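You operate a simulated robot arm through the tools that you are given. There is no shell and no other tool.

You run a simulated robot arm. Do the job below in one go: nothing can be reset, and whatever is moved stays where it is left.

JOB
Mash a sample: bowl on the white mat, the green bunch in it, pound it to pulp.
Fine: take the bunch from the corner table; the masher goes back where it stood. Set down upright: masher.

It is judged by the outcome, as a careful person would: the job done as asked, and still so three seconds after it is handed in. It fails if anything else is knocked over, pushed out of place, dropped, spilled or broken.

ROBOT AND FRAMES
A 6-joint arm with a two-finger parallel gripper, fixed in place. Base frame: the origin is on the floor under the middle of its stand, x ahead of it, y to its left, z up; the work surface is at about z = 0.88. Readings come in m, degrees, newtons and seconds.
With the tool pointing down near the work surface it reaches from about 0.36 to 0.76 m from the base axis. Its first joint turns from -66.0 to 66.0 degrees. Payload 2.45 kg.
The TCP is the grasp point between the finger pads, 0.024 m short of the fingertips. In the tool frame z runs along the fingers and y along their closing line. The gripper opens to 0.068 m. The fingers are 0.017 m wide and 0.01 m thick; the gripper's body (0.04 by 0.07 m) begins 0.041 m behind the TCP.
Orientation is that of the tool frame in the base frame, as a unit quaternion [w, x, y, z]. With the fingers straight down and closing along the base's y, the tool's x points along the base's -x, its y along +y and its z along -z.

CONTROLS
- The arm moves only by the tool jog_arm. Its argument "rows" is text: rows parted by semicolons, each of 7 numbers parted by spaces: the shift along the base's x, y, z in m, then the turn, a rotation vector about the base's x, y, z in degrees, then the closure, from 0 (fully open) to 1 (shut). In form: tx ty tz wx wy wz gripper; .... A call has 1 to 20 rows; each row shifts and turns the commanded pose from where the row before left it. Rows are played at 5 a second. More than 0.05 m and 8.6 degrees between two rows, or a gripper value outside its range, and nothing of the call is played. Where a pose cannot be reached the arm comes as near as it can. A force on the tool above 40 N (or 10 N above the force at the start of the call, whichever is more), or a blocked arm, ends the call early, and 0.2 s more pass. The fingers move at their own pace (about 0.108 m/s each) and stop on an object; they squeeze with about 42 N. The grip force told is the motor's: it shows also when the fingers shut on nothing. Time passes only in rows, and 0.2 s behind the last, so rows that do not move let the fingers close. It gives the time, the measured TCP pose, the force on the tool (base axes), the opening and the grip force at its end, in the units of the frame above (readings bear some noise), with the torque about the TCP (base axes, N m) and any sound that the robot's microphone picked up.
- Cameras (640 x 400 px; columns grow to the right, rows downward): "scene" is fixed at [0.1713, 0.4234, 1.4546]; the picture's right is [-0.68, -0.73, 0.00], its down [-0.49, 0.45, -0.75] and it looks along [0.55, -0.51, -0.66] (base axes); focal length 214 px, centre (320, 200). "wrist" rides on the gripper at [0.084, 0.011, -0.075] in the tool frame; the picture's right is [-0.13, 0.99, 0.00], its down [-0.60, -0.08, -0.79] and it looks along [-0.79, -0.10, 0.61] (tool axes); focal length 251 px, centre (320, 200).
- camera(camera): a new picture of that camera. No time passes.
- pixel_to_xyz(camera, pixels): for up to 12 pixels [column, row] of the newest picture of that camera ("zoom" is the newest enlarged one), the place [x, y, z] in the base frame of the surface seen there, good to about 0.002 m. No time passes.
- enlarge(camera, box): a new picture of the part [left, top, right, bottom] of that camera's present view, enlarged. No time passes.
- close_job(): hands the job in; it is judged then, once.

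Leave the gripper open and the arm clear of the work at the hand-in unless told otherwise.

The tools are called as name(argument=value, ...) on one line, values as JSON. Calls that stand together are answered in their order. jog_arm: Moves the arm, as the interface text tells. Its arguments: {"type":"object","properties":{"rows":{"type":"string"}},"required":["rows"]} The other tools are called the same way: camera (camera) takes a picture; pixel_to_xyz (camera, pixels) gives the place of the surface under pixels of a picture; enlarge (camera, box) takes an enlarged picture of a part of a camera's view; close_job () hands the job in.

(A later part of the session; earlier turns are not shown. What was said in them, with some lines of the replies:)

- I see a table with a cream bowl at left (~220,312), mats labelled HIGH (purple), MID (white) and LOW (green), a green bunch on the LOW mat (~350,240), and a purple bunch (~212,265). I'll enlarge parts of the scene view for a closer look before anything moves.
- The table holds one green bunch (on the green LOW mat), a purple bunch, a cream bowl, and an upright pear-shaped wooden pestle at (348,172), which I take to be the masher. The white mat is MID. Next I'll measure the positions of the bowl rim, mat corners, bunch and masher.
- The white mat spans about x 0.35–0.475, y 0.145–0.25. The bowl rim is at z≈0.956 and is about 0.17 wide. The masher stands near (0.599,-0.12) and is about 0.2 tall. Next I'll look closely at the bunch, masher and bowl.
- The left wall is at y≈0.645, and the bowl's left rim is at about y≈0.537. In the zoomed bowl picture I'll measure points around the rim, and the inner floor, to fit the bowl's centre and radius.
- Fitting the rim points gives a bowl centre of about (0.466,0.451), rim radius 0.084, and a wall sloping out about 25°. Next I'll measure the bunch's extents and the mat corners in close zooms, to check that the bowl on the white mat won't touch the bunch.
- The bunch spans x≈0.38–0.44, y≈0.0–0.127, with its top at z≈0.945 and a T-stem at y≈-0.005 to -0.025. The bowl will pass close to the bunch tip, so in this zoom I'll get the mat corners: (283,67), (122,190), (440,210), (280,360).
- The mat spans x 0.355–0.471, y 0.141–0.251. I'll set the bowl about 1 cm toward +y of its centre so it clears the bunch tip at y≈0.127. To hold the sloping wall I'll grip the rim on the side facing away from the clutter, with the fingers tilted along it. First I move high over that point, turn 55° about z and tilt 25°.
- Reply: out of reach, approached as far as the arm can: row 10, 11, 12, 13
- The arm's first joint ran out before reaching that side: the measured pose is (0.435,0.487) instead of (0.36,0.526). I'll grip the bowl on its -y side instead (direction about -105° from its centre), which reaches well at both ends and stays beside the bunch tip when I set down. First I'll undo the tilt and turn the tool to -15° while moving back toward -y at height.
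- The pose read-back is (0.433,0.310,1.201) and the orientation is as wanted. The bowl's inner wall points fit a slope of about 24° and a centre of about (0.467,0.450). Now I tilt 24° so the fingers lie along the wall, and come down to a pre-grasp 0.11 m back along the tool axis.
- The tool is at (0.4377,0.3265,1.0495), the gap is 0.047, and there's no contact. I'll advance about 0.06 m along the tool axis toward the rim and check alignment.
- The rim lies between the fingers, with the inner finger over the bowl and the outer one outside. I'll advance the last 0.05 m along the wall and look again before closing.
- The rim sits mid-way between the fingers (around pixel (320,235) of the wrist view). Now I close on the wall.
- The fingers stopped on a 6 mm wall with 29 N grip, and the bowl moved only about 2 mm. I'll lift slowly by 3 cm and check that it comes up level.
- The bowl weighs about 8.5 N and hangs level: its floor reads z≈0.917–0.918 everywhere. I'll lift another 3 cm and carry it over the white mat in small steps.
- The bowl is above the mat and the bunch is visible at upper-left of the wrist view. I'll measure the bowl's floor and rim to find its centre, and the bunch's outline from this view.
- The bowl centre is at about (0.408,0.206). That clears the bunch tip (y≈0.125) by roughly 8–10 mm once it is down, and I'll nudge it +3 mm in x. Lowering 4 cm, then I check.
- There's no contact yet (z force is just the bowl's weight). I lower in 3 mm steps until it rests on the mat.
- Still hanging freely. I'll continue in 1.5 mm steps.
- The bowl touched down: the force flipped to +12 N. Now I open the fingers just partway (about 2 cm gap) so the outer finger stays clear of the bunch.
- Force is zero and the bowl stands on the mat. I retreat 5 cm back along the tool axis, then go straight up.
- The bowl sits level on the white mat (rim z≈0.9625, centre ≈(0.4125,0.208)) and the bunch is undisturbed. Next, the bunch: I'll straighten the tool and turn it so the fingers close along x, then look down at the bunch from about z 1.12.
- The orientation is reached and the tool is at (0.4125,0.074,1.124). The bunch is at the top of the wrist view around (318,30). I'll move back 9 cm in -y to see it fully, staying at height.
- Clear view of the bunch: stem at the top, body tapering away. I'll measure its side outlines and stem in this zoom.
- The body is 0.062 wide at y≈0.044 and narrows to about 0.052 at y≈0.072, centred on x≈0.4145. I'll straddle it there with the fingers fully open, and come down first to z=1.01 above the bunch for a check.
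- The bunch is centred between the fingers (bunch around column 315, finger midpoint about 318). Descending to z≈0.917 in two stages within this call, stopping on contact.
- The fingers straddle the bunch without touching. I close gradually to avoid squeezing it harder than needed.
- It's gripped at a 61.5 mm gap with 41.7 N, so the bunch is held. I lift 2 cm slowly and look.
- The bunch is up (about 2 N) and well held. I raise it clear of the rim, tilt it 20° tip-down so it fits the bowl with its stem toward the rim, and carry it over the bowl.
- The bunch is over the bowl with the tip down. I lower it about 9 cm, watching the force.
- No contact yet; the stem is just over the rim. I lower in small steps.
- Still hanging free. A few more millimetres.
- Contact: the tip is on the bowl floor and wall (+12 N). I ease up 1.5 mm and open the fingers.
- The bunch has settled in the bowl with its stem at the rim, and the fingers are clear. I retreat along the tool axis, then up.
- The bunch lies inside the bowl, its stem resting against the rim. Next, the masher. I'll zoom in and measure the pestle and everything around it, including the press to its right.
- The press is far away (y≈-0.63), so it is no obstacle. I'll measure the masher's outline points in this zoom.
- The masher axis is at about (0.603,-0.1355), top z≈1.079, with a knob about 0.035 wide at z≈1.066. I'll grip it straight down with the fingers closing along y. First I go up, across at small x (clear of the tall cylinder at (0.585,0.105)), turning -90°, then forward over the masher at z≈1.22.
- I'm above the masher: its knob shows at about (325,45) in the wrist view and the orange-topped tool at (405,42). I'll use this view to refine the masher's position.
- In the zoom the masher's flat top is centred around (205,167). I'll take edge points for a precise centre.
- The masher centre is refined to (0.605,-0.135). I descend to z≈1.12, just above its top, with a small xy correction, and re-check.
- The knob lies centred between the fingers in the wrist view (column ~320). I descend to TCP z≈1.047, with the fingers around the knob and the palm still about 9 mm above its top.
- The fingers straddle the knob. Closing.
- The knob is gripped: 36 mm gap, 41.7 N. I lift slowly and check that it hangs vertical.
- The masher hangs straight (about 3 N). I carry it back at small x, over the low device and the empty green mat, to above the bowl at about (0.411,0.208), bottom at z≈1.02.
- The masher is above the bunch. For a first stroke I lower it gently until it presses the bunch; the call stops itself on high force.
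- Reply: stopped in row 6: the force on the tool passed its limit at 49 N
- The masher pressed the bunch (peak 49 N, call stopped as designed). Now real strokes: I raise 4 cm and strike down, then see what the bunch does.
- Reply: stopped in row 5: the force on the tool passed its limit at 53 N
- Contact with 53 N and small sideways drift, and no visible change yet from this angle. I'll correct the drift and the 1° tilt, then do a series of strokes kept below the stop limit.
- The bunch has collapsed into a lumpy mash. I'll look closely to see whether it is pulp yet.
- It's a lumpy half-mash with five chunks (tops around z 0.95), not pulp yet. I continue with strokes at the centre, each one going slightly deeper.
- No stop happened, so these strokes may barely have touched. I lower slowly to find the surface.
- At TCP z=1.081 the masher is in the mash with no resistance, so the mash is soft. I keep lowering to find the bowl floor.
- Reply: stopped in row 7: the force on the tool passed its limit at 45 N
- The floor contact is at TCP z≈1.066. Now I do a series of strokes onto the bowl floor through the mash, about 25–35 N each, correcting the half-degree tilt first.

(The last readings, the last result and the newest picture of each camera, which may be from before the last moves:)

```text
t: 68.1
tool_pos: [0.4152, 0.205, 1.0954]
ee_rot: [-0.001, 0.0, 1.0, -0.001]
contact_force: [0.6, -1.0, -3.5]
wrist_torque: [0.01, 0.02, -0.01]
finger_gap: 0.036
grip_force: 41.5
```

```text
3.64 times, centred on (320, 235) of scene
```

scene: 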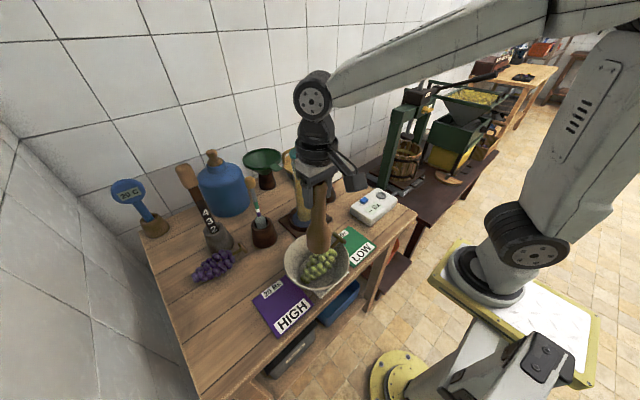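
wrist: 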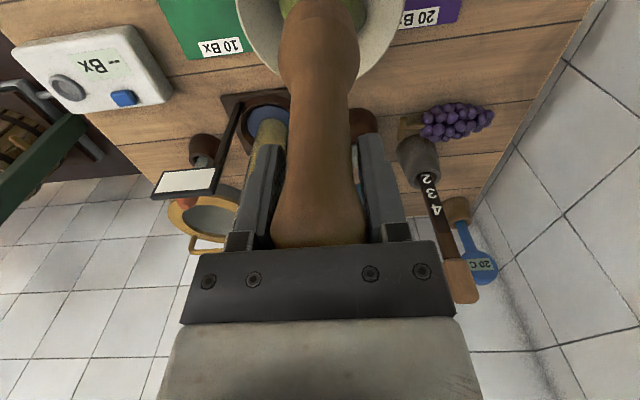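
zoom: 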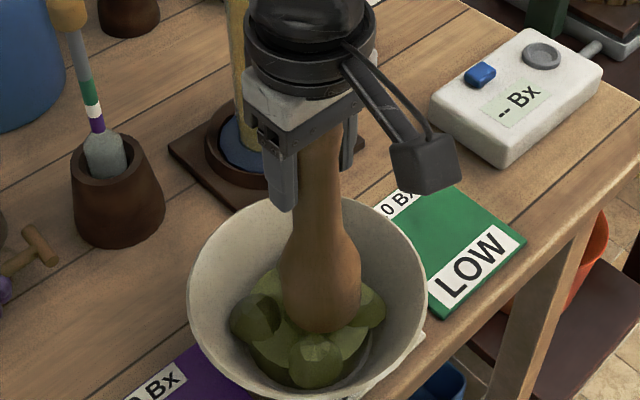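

Still lumpy. I'll strike harder from higher up: raise to about 1.14, then two fast rows down to just past floor contact.

jog_arm(rows="-0.002 0.003 0.045 0 0 0 1; 0 0 0 0 0 0 1; 0 0 -0.035 0 0 0 1; 0 0 -0.045 0 0 0 1; 0 0 0 0 0 0 1; 0 0 0.04 0 0 0 1; 0 0 0.04 0 0 0 1; 0 0 -0.035 0 0 0 1; 0 0 -0.045 0 0 0 1; 0 0 0 0 0 0 1; 0 0 0.04 0 0 0 1; 0 0 0.04 0 0 0 1; 0 0 0 0 0 0 1")

enlarge(camera="scene", box=[260, 180, 380, 290])

```text
t: 69.1
tool_pos: [0.4136, 0.2095, 1.0681]
ee_rot: [0.002, 0.0, 1.0, 0.002]
contact_force: [-2.4, -1.7, 11.6]
wrist_torque: [-0.4, 0.41, -0.02]
finger_gap: 0.0363
grip_force: 41.9
stopped in row 5: the force on the tool passed its limit at 46 N (the readings are from after the stop); the commanded pose is now the measured one
```

```text
3.64 times, centred on (320, 235) of scene
```

zoom: 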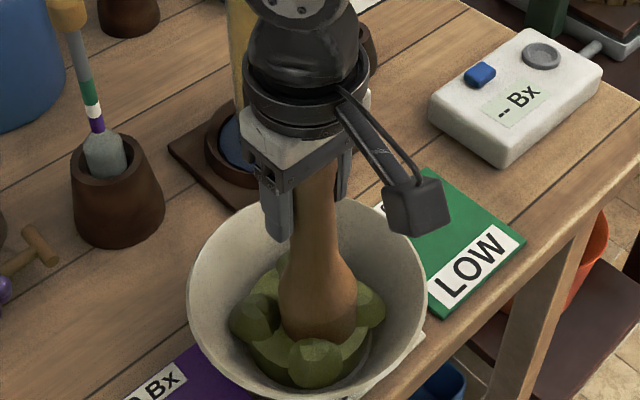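

Strike delivered (46 N). I'll continue with a run of full strokes at just under the stop limit.

jog_arm(rows="0 -0.001 0.045 -0.2 0.2 0 1; 0 0 -0.0485 0 0 0 1; 0 0 0 0 0 0 1; 0 0 0.0485 0 0 0 1; 0 0 -0.0485 0 0 0 1; 0 0 0 0 0 0 1; 0 0 0.0485 0 0 0 1; 0 0 -0.0485 0 0 0 1; 0 0 0 0 0 0 1; 0 0 0.0485 0 0 0 1; 0 0 -0.0485 0 0 0 1; 0 0 0 0 0 0 1; 0 0 0.0485 0 0 0 1; 0 0 0.04 0 0 0 1; 0 0 0 0 0 0 1")

enlarge(camera="scene", box=[260, 180, 380, 290])

```text
t: 69.8
tool_pos: [0.4152, 0.214, 1.0695]
ee_rot: [0.003, 0.001, 1.0, 0.002]
contact_force: [-2.1, -0.8, 12.0]
wrist_torque: [-0.35, 0.38, -0.04]
finger_gap: 0.0359
grip_force: 42.0
stopped in row 3: the force on the tool passed its limit at 47 N (the readings are from after the stop); the commanded pose is now the measured one
```

```text
3.64 times, centred on (320, 235) of scene
```

zoom: 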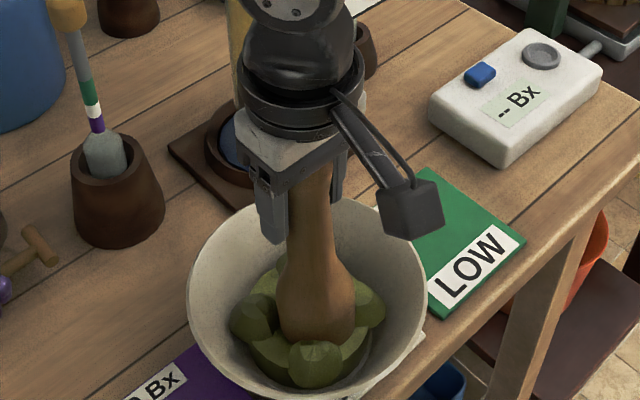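

Strong again (47 N). I raise the masher to see the mash from above and compare.

jog_arm(rows="-0.002 -0.006 0.045 -0.3 0.3 0 1; 0 0 0.045 0 0 0 1; 0 0 0.045 0 0 0 1; 0 0 0 0 0 0 1")

enlarge(camera="scene", box=[280, 220, 360, 290])

camera(camera="wrist")

```text
t: 70.8
tool_pos: [0.4123, 0.2052, 1.2033]
ee_rot: [0.001, 0.0, 1.0, -0.002]
contact_force: [-1.0, 0.9, -2.6]
wrist_torque: [-0.01, -0.05, -0.01]
finger_gap: 0.036
grip_force: 42.1
```

```text
5.71 times, centred on (320, 255) of scene
```

zoom: 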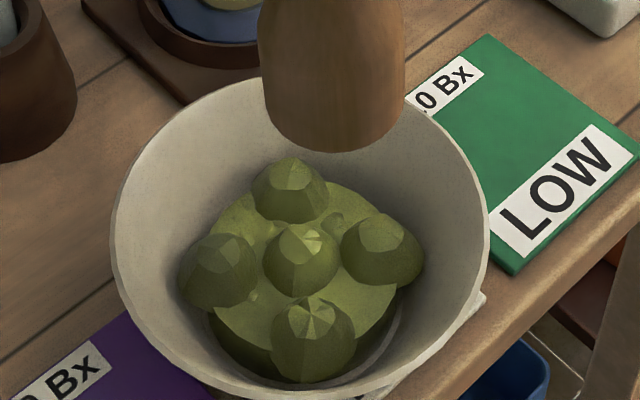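

```text
taken
```

wrist: 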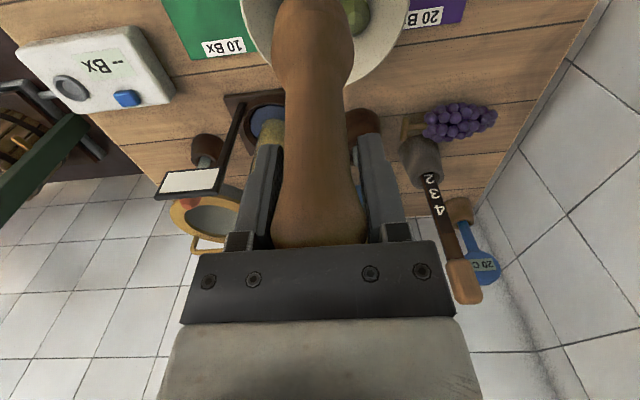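

The mash looks exactly the same as after the first collapse (stem gone, a dark-green heap), so this may be the pulp form. To be thorough I'll give it a further run of firm strokes, then compare again.

jog_arm(rows="0 0.002 -0.044 0 0 0 1; 0 0 -0.044 0 0 0 1; 0 0 -0.05 0 0 0 1; 0 0 0 0 0 0 1; 0 0 0.045 0 0 0 1; 0 0 -0.0455 0 0 0 1; 0 0 0 0 0 0 1; 0 0 0.045 0 0 0 1; 0 0 -0.0455 0 0 0 1; 0 0 0 0 0 0 1; 0 0 0.045 0 0 0 1; 0 0 -0.0455 0 0 0 1; 0 0 0 0 0 0 1; 0 0 0.045 0 0 0 1; 0 0 -0.0455 0 0 0 1; 0 0 0 0 0 0 1; 0 0 0.045 0 0 0 1; 0 0 0.04 0 0 0 1; 0 0 0 0 0 0 1")

enlarge(camera="scene", box=[280, 220, 360, 290])

```text
t: 71.7
tool_pos: [0.4136, 0.211, 1.0685]
ee_rot: [0.005, 0.0, 1.0, 0.002]
contact_force: [-3.4, -1.5, 11.0]
wrist_torque: [-0.33, 0.38, -0.06]
finger_gap: 0.0359
grip_force: 42.3
stopped in row 4: the force on the tool passed its limit at 48 N (the readings are from after the stop); the commanded pose is now the measured one
```

```text
5.71 times, centred on (320, 255) of scene
```

zoom: 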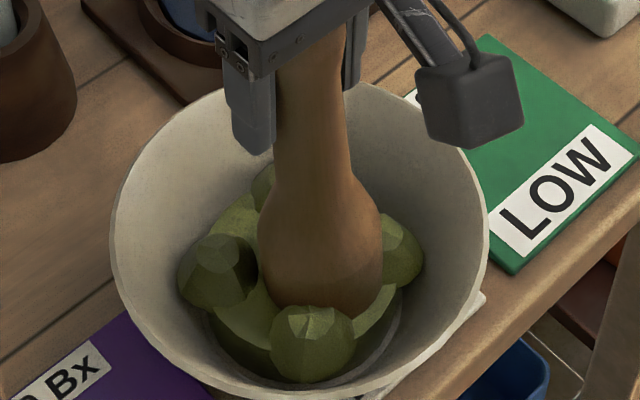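

48 N again. I'll run a set of strokes with the lower end about 1 mm past first contact so that several can be played without stopping.

jog_arm(rows="-0.001 -0.003 0.045 -0.4 0.4 0 1; 0 0 -0.0455 0 0 0 1; 0 0 0 0 0 0 1; 0 0 0.045 0 0 0 1; 0 0 -0.0452 0 0 0 1; 0 0 0 0 0 0 1; 0 0 0.045 0 0 0 1; 0 0 -0.0452 0 0 0 1; 0 0 0 0 0 0 1; 0 0 0.045 0 0 0 1; 0 0 -0.0452 0 0 0 1; 0 0 0 0 0 0 1; 0 0 0.045 0 0 0 1; 0 0 -0.0452 0 0 0 1; 0 0 0 0 0 0 1; 0 0 0.045 0 0 0 1; 0 0 0.04 0 0 0 1; 0 0 0.03 0 0 0 1; 0 0 0 0 0 0 1")

enlarge(camera="scene", box=[280, 220, 360, 290])

```text
t: 73.0
tool_pos: [0.4123, 0.2108, 1.0689]
ee_rot: [0.003, 0.0, 1.0, 0.001]
contact_force: [-3.0, -1.9, 10.7]
wrist_torque: [-0.39, 0.37, -0.05]
finger_gap: 0.036
grip_force: 41.9
stopped in row 6: the force on the tool passed its limit at 47 N (the readings are from after the stop); the commanded pose is now the measured one
```

```text
5.71 times, centred on (320, 255) of scene
```

zoom: 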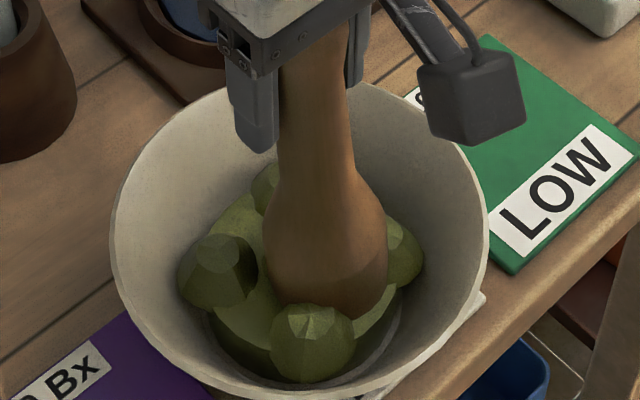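

Another firm hit (47 N) and the appearance is unchanged. To be sure no part is missed, I'll also give moderate strokes at four offsets 18 mm from the centre, over the surrounding lumps, then look again.

jog_arm(rows="0.018 -0.003 0.045 -0.3 0.3 0 1; 0 0 -0.044 0 0 0 1; 0 0 0 0 0 0 1; -0.018 0.018 0.045 0 0 0 1; 0 0 -0.045 0 0 0 1; 0 0 0 0 0 0 1; -0.018 -0.018 0.045 0 0 0 1; 0 0 -0.045 0 0 0 1; 0 0 0 0 0 0 1; 0.018 -0.018 0.045 0 0 0 1; 0 0 -0.045 0 0 0 1; 0 0 0 0 0 0 1; 0 0.018 0.045 0 0 0 1; 0 0 0.045 0 0 0 1; 0 0 0.045 0 0 0 1; 0 0 0 0 0 0 1")

enlarge(camera="scene", box=[280, 220, 360, 290])

```text
refused: row 4 steps farther than a row can; nothing moved
```

```text
5.71 times, centred on (320, 255) of scene
```

zoom: 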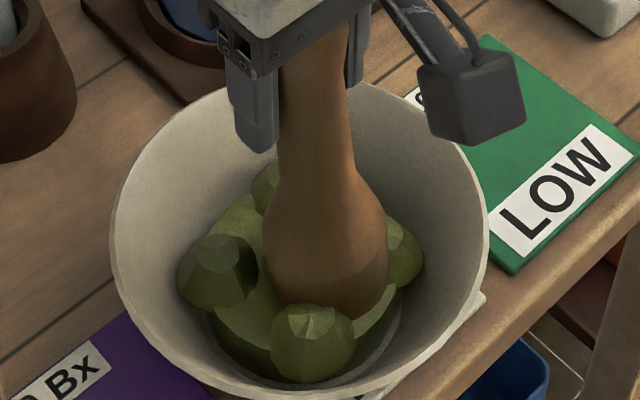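

The diagonal rows exceeded the 0.05 m step limit, so nothing moved. I'll use a 35 mm stroke height instead.

jog_arm(rows="0.018 -0.003 0.035 -0.3 0.3 0 1; 0 0 -0.034 0 0 0 1; 0 0 0 0 0 0 1; -0.018 0.018 0.035 0 0 0 1; 0 0 -0.035 0 0 0 1; 0 0 0 0 0 0 1; -0.018 -0.018 0.035 0 0 0 1; 0 0 -0.035 0 0 0 1; 0 0 0 0 0 0 1; 0.018 -0.018 0.035 0 0 0 1; 0 0 -0.035 0 0 0 1; 0 0 0 0 0 0 1; 0 0.018 0.04 0 0 0 1; 0 0 0.045 0 0 0 1; 0 0 0.045 0 0 0 1; 0 0 0 0 0 0 1")

enlarge(camera="scene", box=[280, 220, 360, 290])

camera(camera="scene")

```text
t: 76.5
tool_pos: [0.4145, 0.204, 1.1989]
ee_rot: [0.0, 0.0, 1.0, -0.003]
contact_force: [-0.1, -0.5, -3.1]
wrist_torque: [-0.01, 0.0, 0.0]
finger_gap: 0.0361
grip_force: 42.0
```

```text
5.71 times, centred on (320, 255) of scene
```

zoom: 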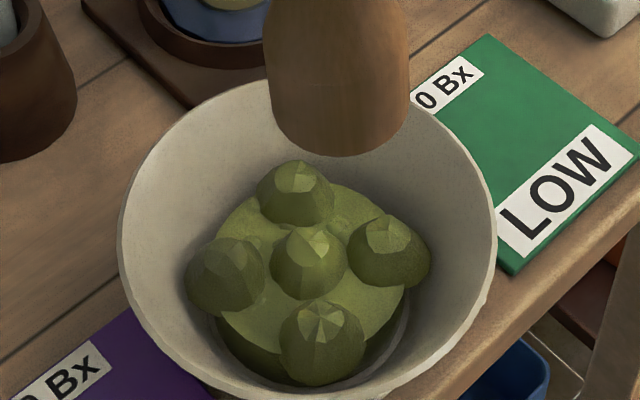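

```text
taken
```

scene: 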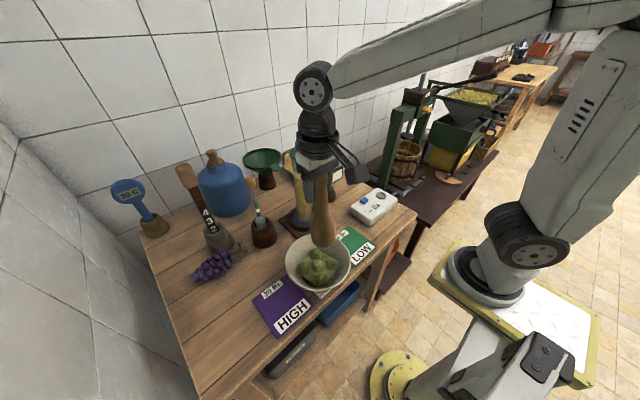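

The mash is unchanged by the further strokes, so it's a settled pulp. The bowl moved just a few mm and is still on the mat. Before returning the masher I'll check its tilt and how far its base sits below the grip.

enlarge(camera="scene", box=[270, 150, 370, 260])

pixel_to_xyz(camera="zoom", pixels=[[320, 330], [322, 336], [295, 325], [355, 328], [320, 300], [290, 290], [365, 290], [318, 250], [322, 200], [325, 170], [340, 150], [310, 150]])

jog_arm(rows="0 0 0 0 0 0 1")

camera(camera="wrist")

```text
3.64 times, centred on (320, 205) of scene
```

zoom: 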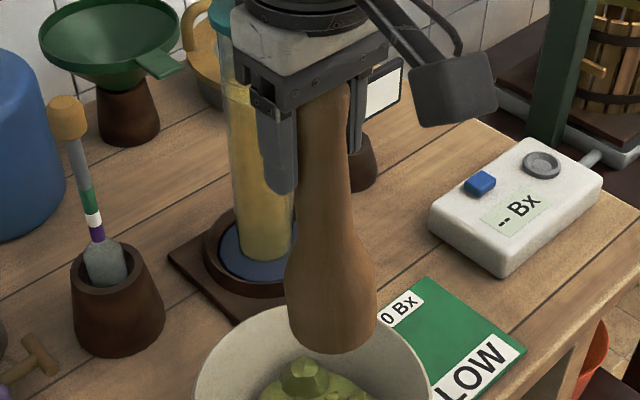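

```text
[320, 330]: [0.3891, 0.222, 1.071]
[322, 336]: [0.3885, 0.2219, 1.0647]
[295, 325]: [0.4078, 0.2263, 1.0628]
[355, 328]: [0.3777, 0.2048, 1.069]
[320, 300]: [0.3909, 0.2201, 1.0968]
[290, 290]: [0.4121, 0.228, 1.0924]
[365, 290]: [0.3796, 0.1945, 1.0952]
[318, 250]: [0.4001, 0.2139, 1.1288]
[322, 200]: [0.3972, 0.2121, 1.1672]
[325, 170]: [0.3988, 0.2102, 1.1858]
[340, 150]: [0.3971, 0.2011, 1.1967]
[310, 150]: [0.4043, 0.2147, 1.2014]
```

```text
t: 76.8
tool_pos: [0.4144, 0.2034, 1.1987]
ee_rot: [0.0, -0.001, 1.0, -0.002]
contact_force: [0.6, 0.0, -2.9]
wrist_torque: [0.03, 0.01, -0.02]
finger_gap: 0.0361
grip_force: 42.3
```

```text
taken
```

wrist: 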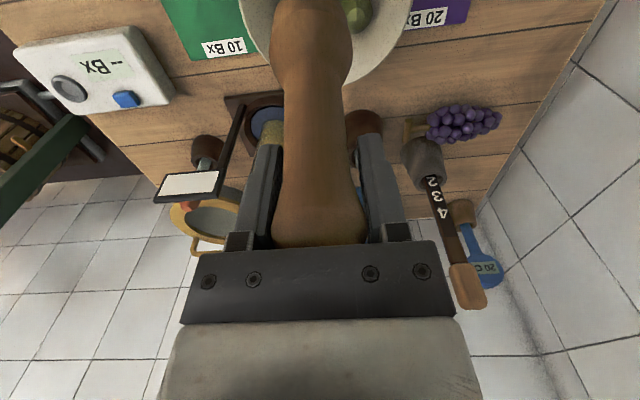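

In the wrist view the masher's foot shifted ~6 px left compared with before pounding (about 2° lean toward -y in the grip). I'll counter-rotate the tool 1.8° about x and look closely again.

jog_arm(rows="0 0 0 1.8 0 0 1; 0 0 0 0 0 0 1")

camera(camera="wrist")

enlarge(camera="scene", box=[280, 165, 370, 255])

pixel_to_xyz(camera="zoom", pixels=[[325, 360], [325, 366], [325, 370], [325, 374], [325, 378], [325, 382], [330, 300], [330, 200], [330, 100], [300, 360], [350, 360], [330, 60]])

```text
t: 77.5
tool_pos: [0.4126, 0.205, 1.1975]
ee_rot: [0.0, 0.0, 1.0, 0.014]
contact_force: [-0.1, 0.9, -3.6]
wrist_torque: [0.0, -0.02, -0.01]
finger_gap: 0.0362
grip_force: 41.8
```

```text
taken
```

wrist: 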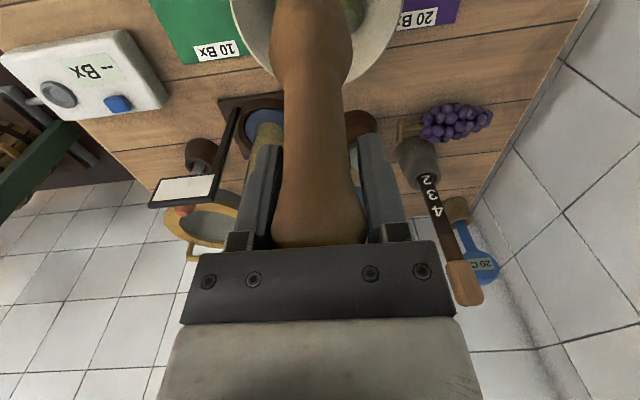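

```text
4.44 times, centred on (325, 210) of scene
```

zoom: 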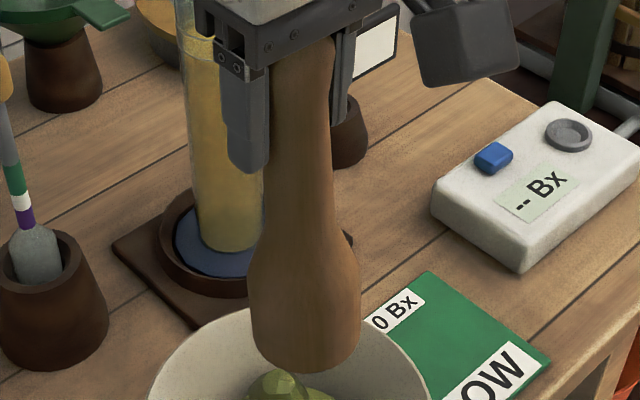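

```text
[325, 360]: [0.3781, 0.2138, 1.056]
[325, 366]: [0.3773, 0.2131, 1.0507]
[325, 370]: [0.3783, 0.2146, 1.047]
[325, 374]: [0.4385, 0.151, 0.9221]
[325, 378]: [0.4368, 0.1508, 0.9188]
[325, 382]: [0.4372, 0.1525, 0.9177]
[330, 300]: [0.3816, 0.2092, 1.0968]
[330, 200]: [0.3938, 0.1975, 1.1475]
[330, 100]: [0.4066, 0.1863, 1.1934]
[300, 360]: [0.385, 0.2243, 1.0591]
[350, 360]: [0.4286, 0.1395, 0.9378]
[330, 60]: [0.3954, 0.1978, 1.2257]
```

The visible base edge is at z≈1.045, so the masher has slid up roughly 1 cm in the grip (its top is now near the palm). I'll sample front-centre points along its axis to estimate any remaining lean.

pixel_to_xyz(camera="zoom", pixels=[[305, 350], [305, 330], [304, 310], [304, 290], [303, 270], [299, 200], [299, 180], [299, 150], [300, 120], [300, 90], [301, 70], [301, 55]])

pixel_to_xyz(camera="zoom", pixels=[[252, 300], [357, 300], [254, 330], [355, 330], [330, 150], [268, 190], [331, 190], [331, 60], [275, 60], [328, 120]])

```text
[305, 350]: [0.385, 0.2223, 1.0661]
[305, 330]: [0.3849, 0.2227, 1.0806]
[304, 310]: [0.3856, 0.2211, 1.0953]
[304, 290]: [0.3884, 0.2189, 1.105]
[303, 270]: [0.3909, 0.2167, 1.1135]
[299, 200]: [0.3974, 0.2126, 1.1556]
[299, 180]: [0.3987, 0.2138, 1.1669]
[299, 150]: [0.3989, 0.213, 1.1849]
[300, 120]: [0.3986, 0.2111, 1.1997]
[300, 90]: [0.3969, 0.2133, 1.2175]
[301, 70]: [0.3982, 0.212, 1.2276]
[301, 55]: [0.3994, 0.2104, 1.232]
```

```text
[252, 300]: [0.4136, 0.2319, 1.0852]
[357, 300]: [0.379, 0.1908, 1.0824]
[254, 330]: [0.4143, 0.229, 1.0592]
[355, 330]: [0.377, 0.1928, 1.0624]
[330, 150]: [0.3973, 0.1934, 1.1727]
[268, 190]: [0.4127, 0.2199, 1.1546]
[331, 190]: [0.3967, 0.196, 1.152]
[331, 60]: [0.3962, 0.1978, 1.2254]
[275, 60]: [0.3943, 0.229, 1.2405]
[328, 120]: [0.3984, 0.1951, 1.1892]
```

The axis estimate shows the foot about 4–5 mm toward -x over 15 cm (about 1.8°), and y nearly corrected. I apply a small correction and carry the masher back along the same path (first -y, then +x) to above its old spot.

jog_arm(rows="0 0 0.005 -0.4 -1.8 0 1; 0 -0.03 0 0 0 0 1; 0 -0.04 0 0 0 0 1; 0 -0.04 0 0 0 0 1; 0 -0.04 0 0 0 0 1; 0 -0.04 0 0 0 0 1; 0 -0.04 0 0 0 0 1; 0 -0.04 0 0 0 0 1; 0 -0.04 0 0 0 0 1; 0 -0.028 0 0 0 0 1; 0.03 0 0 0 0 0 1; 0.04 0 0 0 0 0 1; 0.04 0 0 0 0 0 1; 0.04 0 0 0 0 0 1; 0.03 0 0 0 0 0 1; 0.012 0 0 0 0 0 1; 0 0 0 0 0 0 1; 0 0 0 0 0 0 1")

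camera(camera="scene")

enlarge(camera="scene", box=[310, 90, 400, 190])

camera(camera="wrist")

```text
t: 81.2
tool_pos: [0.6069, -0.1293, 1.2042]
ee_rot: [0.015, -0.001, 1.0, 0.01]
contact_force: [-0.2, -1.1, -3.4]
wrist_torque: [-0.01, -0.03, 0.0]
finger_gap: 0.0362
grip_force: 41.9
```

```text
taken
```

scene: 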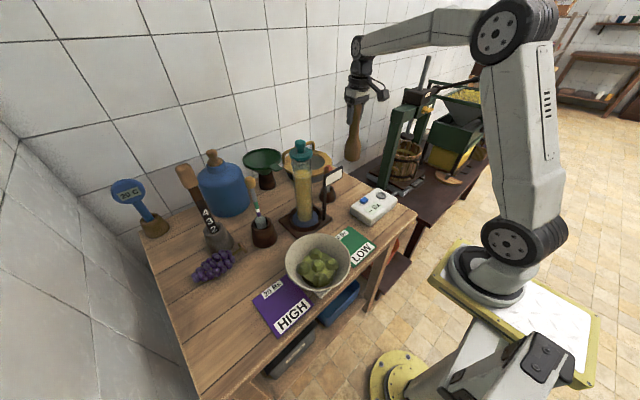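

```text
4.00 times, centred on (355, 140) of scene
```

zoom: 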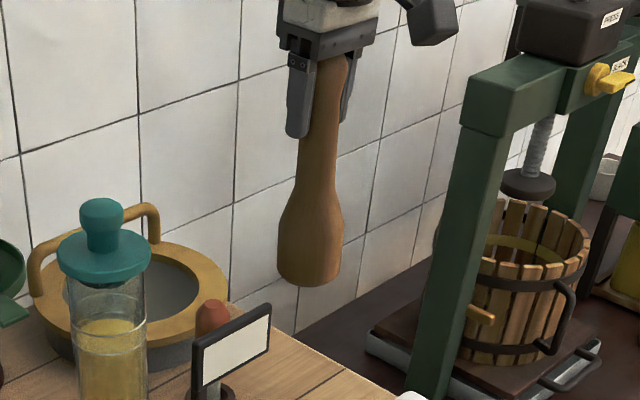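

```text
taken
```

wrist: 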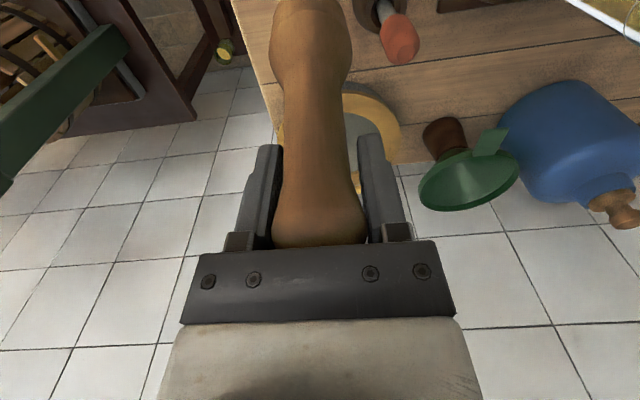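

The masher is above its place and looks vertical across this view. I'll sample points along its front centre line to check the other direction and its lateral position.

pixel_to_xyz(camera="zoom", pixels=[[309, 272], [309, 260], [310, 245], [310, 230], [316, 170], [317, 160], [319, 140], [323, 115], [330, 80], [331, 70], [309, 280], [309, 284]])

pixel_to_xyz(camera="zoom", pixels=[[280, 240], [340, 240], [280, 255], [339, 255], [302, 165], [333, 165], [346, 75], [337, 140]])

jog_arm(rows="0 0 0 0 0 0 1")

```text
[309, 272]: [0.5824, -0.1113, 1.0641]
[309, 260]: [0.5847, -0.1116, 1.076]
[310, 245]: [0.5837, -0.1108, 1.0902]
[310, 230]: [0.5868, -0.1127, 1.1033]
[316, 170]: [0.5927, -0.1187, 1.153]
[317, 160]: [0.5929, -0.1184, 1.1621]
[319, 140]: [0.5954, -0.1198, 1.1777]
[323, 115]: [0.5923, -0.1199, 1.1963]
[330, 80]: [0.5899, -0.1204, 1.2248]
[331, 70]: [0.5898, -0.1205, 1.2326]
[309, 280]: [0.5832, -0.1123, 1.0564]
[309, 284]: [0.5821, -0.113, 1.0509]
```

```text
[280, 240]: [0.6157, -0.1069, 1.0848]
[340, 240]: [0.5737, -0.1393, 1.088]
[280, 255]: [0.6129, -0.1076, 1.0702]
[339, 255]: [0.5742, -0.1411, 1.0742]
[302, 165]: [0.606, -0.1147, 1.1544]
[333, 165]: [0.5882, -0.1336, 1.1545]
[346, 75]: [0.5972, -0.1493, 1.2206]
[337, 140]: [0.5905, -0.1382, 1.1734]
```

```text
t: 81.7
tool_pos: [0.6057, -0.1301, 1.2039]
ee_rot: [0.016, -0.001, 1.0, 0.01]
contact_force: [0.0, 0.3, -2.4]
wrist_torque: [0.01, -0.01, -0.03]
finger_gap: 0.0362
grip_force: 42.6
```

The axis is vertical within noise; compared with the original readings it's about (-3,+2.5) mm off. I shift (+3,-2.5) mm and descend 15 cm, leaving about 1.5 cm for a slow touchdown.

jog_arm(rows="0.0015 -0.00125 -0.03 0 0 0 1; 0.0015 -0.00125 -0.035 0 0 0 1; 0 0 -0.035 0 0 0 1; 0 0 -0.03 0 0 0 1; 0 0 -0.02 0 0 0 1; 0 0 0 0 0 0 1; 0 0 0 0 0 0 1")

enlarge(camera="scene", box=[310, 120, 400, 210])

pixel_to_xyz(camera="zoom", pixels=[[240, 280], [300, 280], [270, 300], [272, 280], [270, 320], [290, 140], [285, 180]])

```text
t: 83.2
tool_pos: [0.608, -0.1331, 1.0544]
ee_rot: [0.016, 0.0, 1.0, 0.01]
contact_force: [-0.1, 0.6, -2.4]
wrist_torque: [0.01, 0.01, 0.0]
finger_gap: 0.0364
grip_force: 42.2
```

```text
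4.44 times, centred on (355, 165) of scene
```

zoom: 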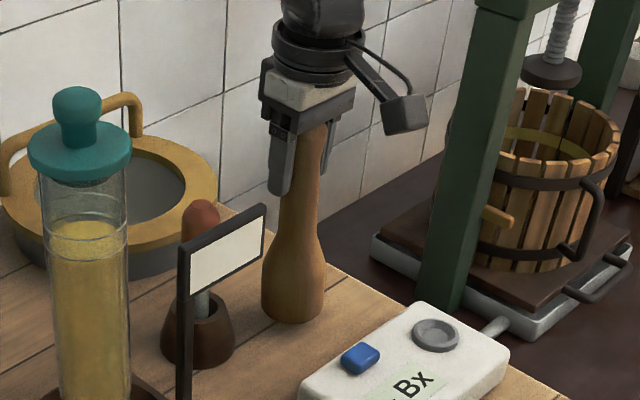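

```text
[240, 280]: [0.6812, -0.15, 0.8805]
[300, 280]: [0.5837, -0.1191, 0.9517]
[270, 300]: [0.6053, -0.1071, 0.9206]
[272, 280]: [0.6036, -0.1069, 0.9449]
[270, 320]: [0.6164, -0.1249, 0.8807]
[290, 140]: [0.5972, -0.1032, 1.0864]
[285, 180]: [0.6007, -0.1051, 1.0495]
```

Base about 1.5 cm above the table. I descend in small batches, watching the force.

jog_arm(rows="0 0 -0.006 0 0 0 1; 0 0 -0.004 0 0 0 1; 0 0 -0.002 0 0 0 1; 0 0 0 0 0 0 1")

```text
t: 84.2
tool_pos: [0.6086, -0.1328, 1.0416]
ee_rot: [0.016, 0.0, 1.0, 0.01]
contact_force: [0.1, 0.6, -2.8]
wrist_torque: [0.04, 0.01, 0.01]
finger_gap: 0.0358
grip_force: 42.3
```

No contact yet. Continuing in 1.5 mm steps.

jog_arm(rows="0 0 -0.0015 0 0 0 1; 0 0 -0.0015 0 0 0 1; 0 0 0 0 0 0 1")

```text
t: 85.0
tool_pos: [0.6091, -0.1321, 1.038]
ee_rot: [0.015, -0.001, 1.0, 0.011]
contact_force: [0.3, 0.4, -3.4]
wrist_torque: [0.02, 0.0, 0.01]
finger_gap: 0.036
grip_force: 42.4
```

Still free. Before touchdown I'll re-measure the bulb's silhouette against the original position.

enlarge(camera="scene", box=[320, 140, 400, 200])

pixel_to_xyz(camera="zoom", pixels=[[198, 310], [286, 320], [288, 300], [197, 290], [240, 320], [245, 280], [258, 230], [262, 190], [240, 370], [200, 300], [284, 310], [195, 300]])

```text
6.67 times, centred on (360, 170) of scene
```

zoom: 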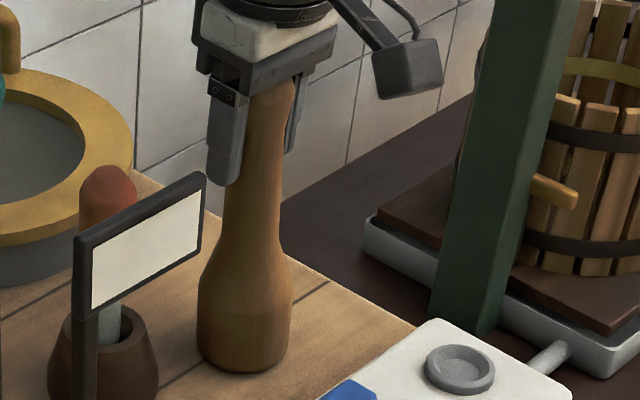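

```text
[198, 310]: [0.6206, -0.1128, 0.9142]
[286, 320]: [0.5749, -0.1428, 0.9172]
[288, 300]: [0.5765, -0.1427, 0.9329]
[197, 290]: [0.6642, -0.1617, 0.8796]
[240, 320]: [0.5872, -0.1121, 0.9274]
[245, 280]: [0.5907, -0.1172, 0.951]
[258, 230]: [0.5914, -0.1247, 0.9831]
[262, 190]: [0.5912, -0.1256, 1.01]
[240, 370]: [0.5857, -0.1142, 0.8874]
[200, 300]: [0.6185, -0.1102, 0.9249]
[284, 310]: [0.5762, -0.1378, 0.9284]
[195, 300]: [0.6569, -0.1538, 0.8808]
```

Compared with the original zoom, the bulb edges now sit at 197/293 versus 195/290 px, i.e. within about 1.5 mm, and the base is ~2 mm above the table. I nudge (+1,+1) mm and touch down.

jog_arm(rows="0.001 0.001 -0.001 0 0 0 1; 0 0 -0.001 0 0 0 1; 0 0 0 0 0 0 1")

```text
t: 85.8
tool_pos: [0.609, -0.1323, 1.0386]
ee_rot: [0.016, 0.0, 1.0, 0.01]
contact_force: [-3.9, -0.8, 7.5]
wrist_torque: [0.03, 0.54, 0.02]
finger_gap: 0.0362
grip_force: 42.0
```

Touchdown: about 10 N with the contact near the centre of the base, so it stands flat. I open the fingers gently.

jog_arm(rows="0 0 0 0 0 0 0.47; 0 0 0 0 0 0 0.44; 0 0 0 0 0 0 0.4; 0 0 0 0 0 0 0.25; 0 0 0 0 0 0 0; 0 0 0 0 0 0 0")

enlarge(camera="scene", box=[320, 140, 400, 200])

camera(camera="wrist")

```text
t: 87.2
tool_pos: [0.6085, -0.1319, 1.0385]
ee_rot: [0.017, 0.0, 1.0, 0.01]
contact_force: [-1.2, -1.6, 12.4]
wrist_torque: [0.0, 0.05, -0.01]
finger_gap: 0.0678
grip_force: 0.0
```

```text
6.67 times, centred on (360, 170) of scene
```

zoom: 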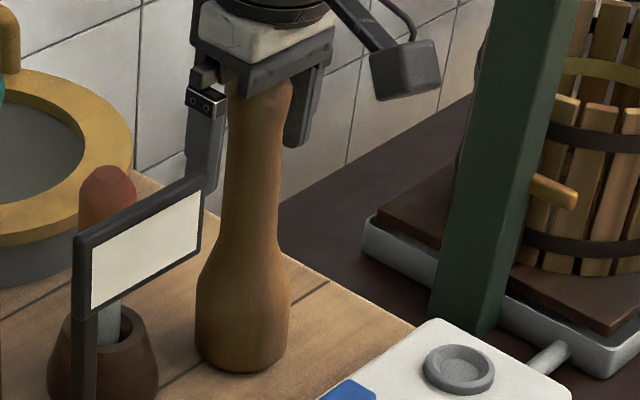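

```text
taken
```

wrist: 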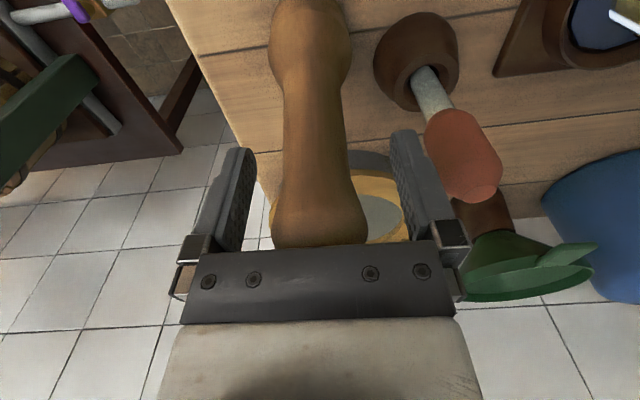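

The fingers are open and the palm still rests on the masher's top (12 N), so it is seated flat. I rise straight up slowly, then check it.

jog_arm(rows="0 0 0.004 0 0 0 0; 0 0 0.008 0 0 0 0; 0 0 0.02 0 0 0 0; 0 0 0.03 0 0 0 0; 0 0 0.04 0 0 0 0; 0 0 0.04 0 0 0 0; 0 0 0 0 0 0 0")

camera(camera="scene")

enlarge(camera="scene", box=[320, 140, 400, 200])

pixel_to_xyz(camera="zoom", pixels=[[198, 310], [286, 320], [288, 300], [240, 320], [245, 280], [258, 230], [262, 190], [272, 100], [265, 140], [237, 372], [272, 68], [255, 62]])

```text
t: 88.8
tool_pos: [0.608, -0.1328, 1.1821]
ee_rot: [0.016, 0.0, 1.0, 0.009]
contact_force: [-0.1, -0.2, 0.4]
wrist_torque: [-0.02, 0.01, 0.01]
finger_gap: 0.068
grip_force: 0.0
```

```text
taken
```

scene: 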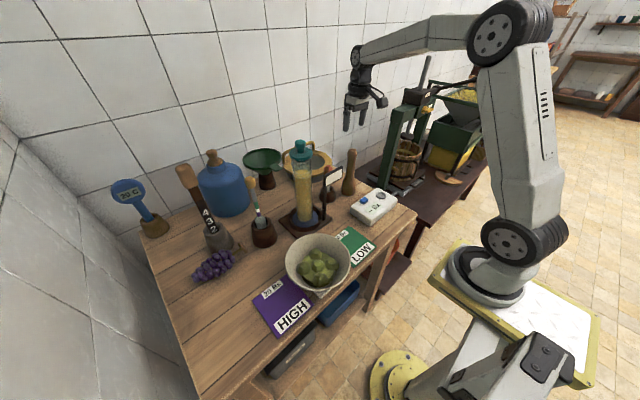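

```text
6.67 times, centred on (360, 170) of scene
```

zoom: 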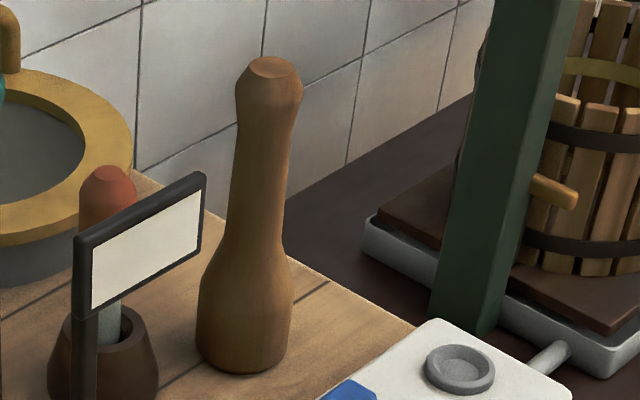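

```text
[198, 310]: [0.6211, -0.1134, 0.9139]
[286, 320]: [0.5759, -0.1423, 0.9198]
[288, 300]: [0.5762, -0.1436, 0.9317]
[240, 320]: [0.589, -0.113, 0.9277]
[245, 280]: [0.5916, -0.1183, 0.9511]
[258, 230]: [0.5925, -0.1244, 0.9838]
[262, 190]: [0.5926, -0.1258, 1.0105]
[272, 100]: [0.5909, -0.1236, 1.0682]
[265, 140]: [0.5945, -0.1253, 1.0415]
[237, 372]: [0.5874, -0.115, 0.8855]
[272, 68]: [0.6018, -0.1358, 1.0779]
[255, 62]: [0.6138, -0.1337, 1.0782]
```

The masher stands upright within about 1–2 mm of its original place. Now I'll check the bowl and its contents closely, unobstructed.

enlarge(camera="scene", box=[275, 220, 365, 305])

pixel_to_xyz(camera="zoom", pixels=[[100, 190], [150, 110], [260, 70], [390, 100], [440, 200], [420, 290], [340, 350], [200, 330], [320, 380], [280, 230], [230, 280], [330, 200]])

enlarge(camera="scene", box=[240, 200, 420, 340])

```text
4.71 times, centred on (320, 262) of scene
```

zoom: 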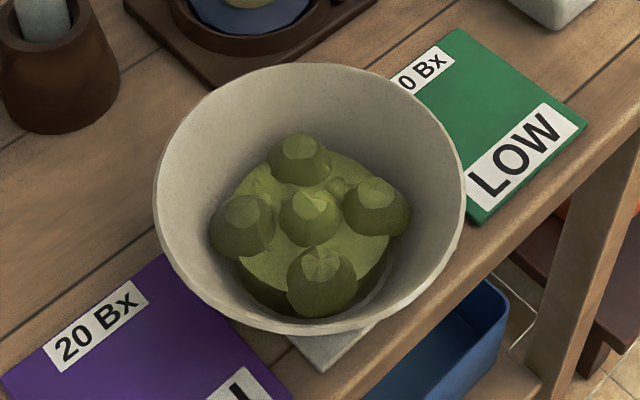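

```text
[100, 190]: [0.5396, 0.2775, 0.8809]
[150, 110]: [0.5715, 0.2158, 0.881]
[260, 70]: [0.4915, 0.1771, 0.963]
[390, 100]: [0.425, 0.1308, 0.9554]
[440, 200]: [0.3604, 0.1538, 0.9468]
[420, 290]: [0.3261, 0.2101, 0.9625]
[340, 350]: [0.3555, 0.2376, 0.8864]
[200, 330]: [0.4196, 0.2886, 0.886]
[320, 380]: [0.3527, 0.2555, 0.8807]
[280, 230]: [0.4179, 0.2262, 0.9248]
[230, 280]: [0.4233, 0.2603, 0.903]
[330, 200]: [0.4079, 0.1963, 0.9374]
```

```text
2.86 times, centred on (330, 270) of scene
```

zoom: 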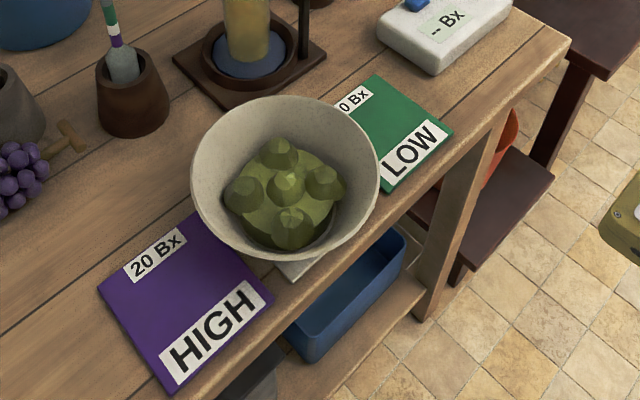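

The bowl stands on the white mat with the green pulp in it, nothing spilled, and the neighbouring items are in place. I'll straighten the tool and move the arm up and clear, back near its start pose with the gripper open.

jog_arm(rows="0 0 0.045 -1.4 1.8 0 0; 0 0 0.045 0 0 0 0; 0 0 0.04 0 0 0 0; -0.0173 0.0371 0 0 0 0 0; -0.0173 0.0371 0 0 0 0 0; -0.0173 0.0371 0 0 0 0 0; -0.0173 0.0371 0 0 0 0 0; -0.0173 0.0371 0 0 0 0 0; -0.0173 0.0371 0 0 0 0 0; -0.0173 0.0371 0 0 0 0 0; 0 0 0 0 0 0 0; 0 0 0 0 0 0 0")

camera(camera="scene")

camera(camera="wrist")

```text
t: 91.5
tool_pos: [0.4879, 0.127, 1.3081]
ee_rot: [0.001, 0.0, 1.0, -0.003]
contact_force: [-0.4, 0.5, 0.8]
wrist_torque: [0.02, -0.03, -0.02]
finger_gap: 0.068
grip_force: 0.2
```

```text
taken
```

scene: 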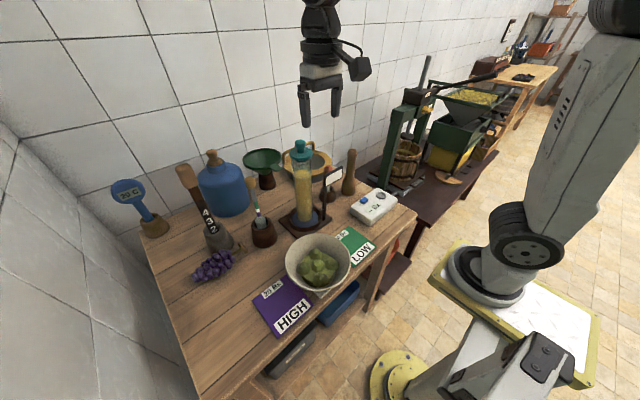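

```text
taken
```

wrist: 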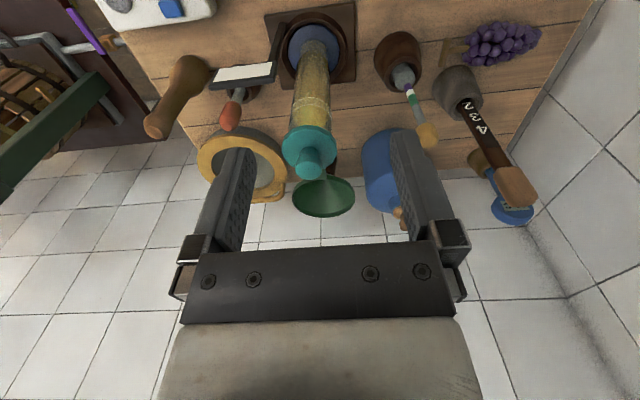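

Everything matches the start view except for the job itself: the bowl with green pulp is on the white mat, and the masher is upright in its old place. The arm is up and clear with the gripper open, so I'm handing in.

close_job()

```text
The job is handed in.
```

I handed the job in: the bowl is on the white (MID) mat, the green bunch in it is pounded to pulp, and the masher stands upright back in its place.

- **Bowl:** it sits level on the mat. I placed it about 1 cm off centre so it wouldn't touch the bunch, and one of the last strokes moved it a few millimetres.
- **Pulp:** the bunch came from the green LOW mat on the corner table. It collapsed into a dark-green heap with a few lumps still visible. About ten more firm strokes (some peaking near 47 N) changed nothing, so I took that as the finished pulp.
- **Masher:** it is within about 2 mm of where it started.
- **Everything else:** the last pictures show nothing spilled, knocked over or out of place. The arm is up near its starting position with the gripper open.
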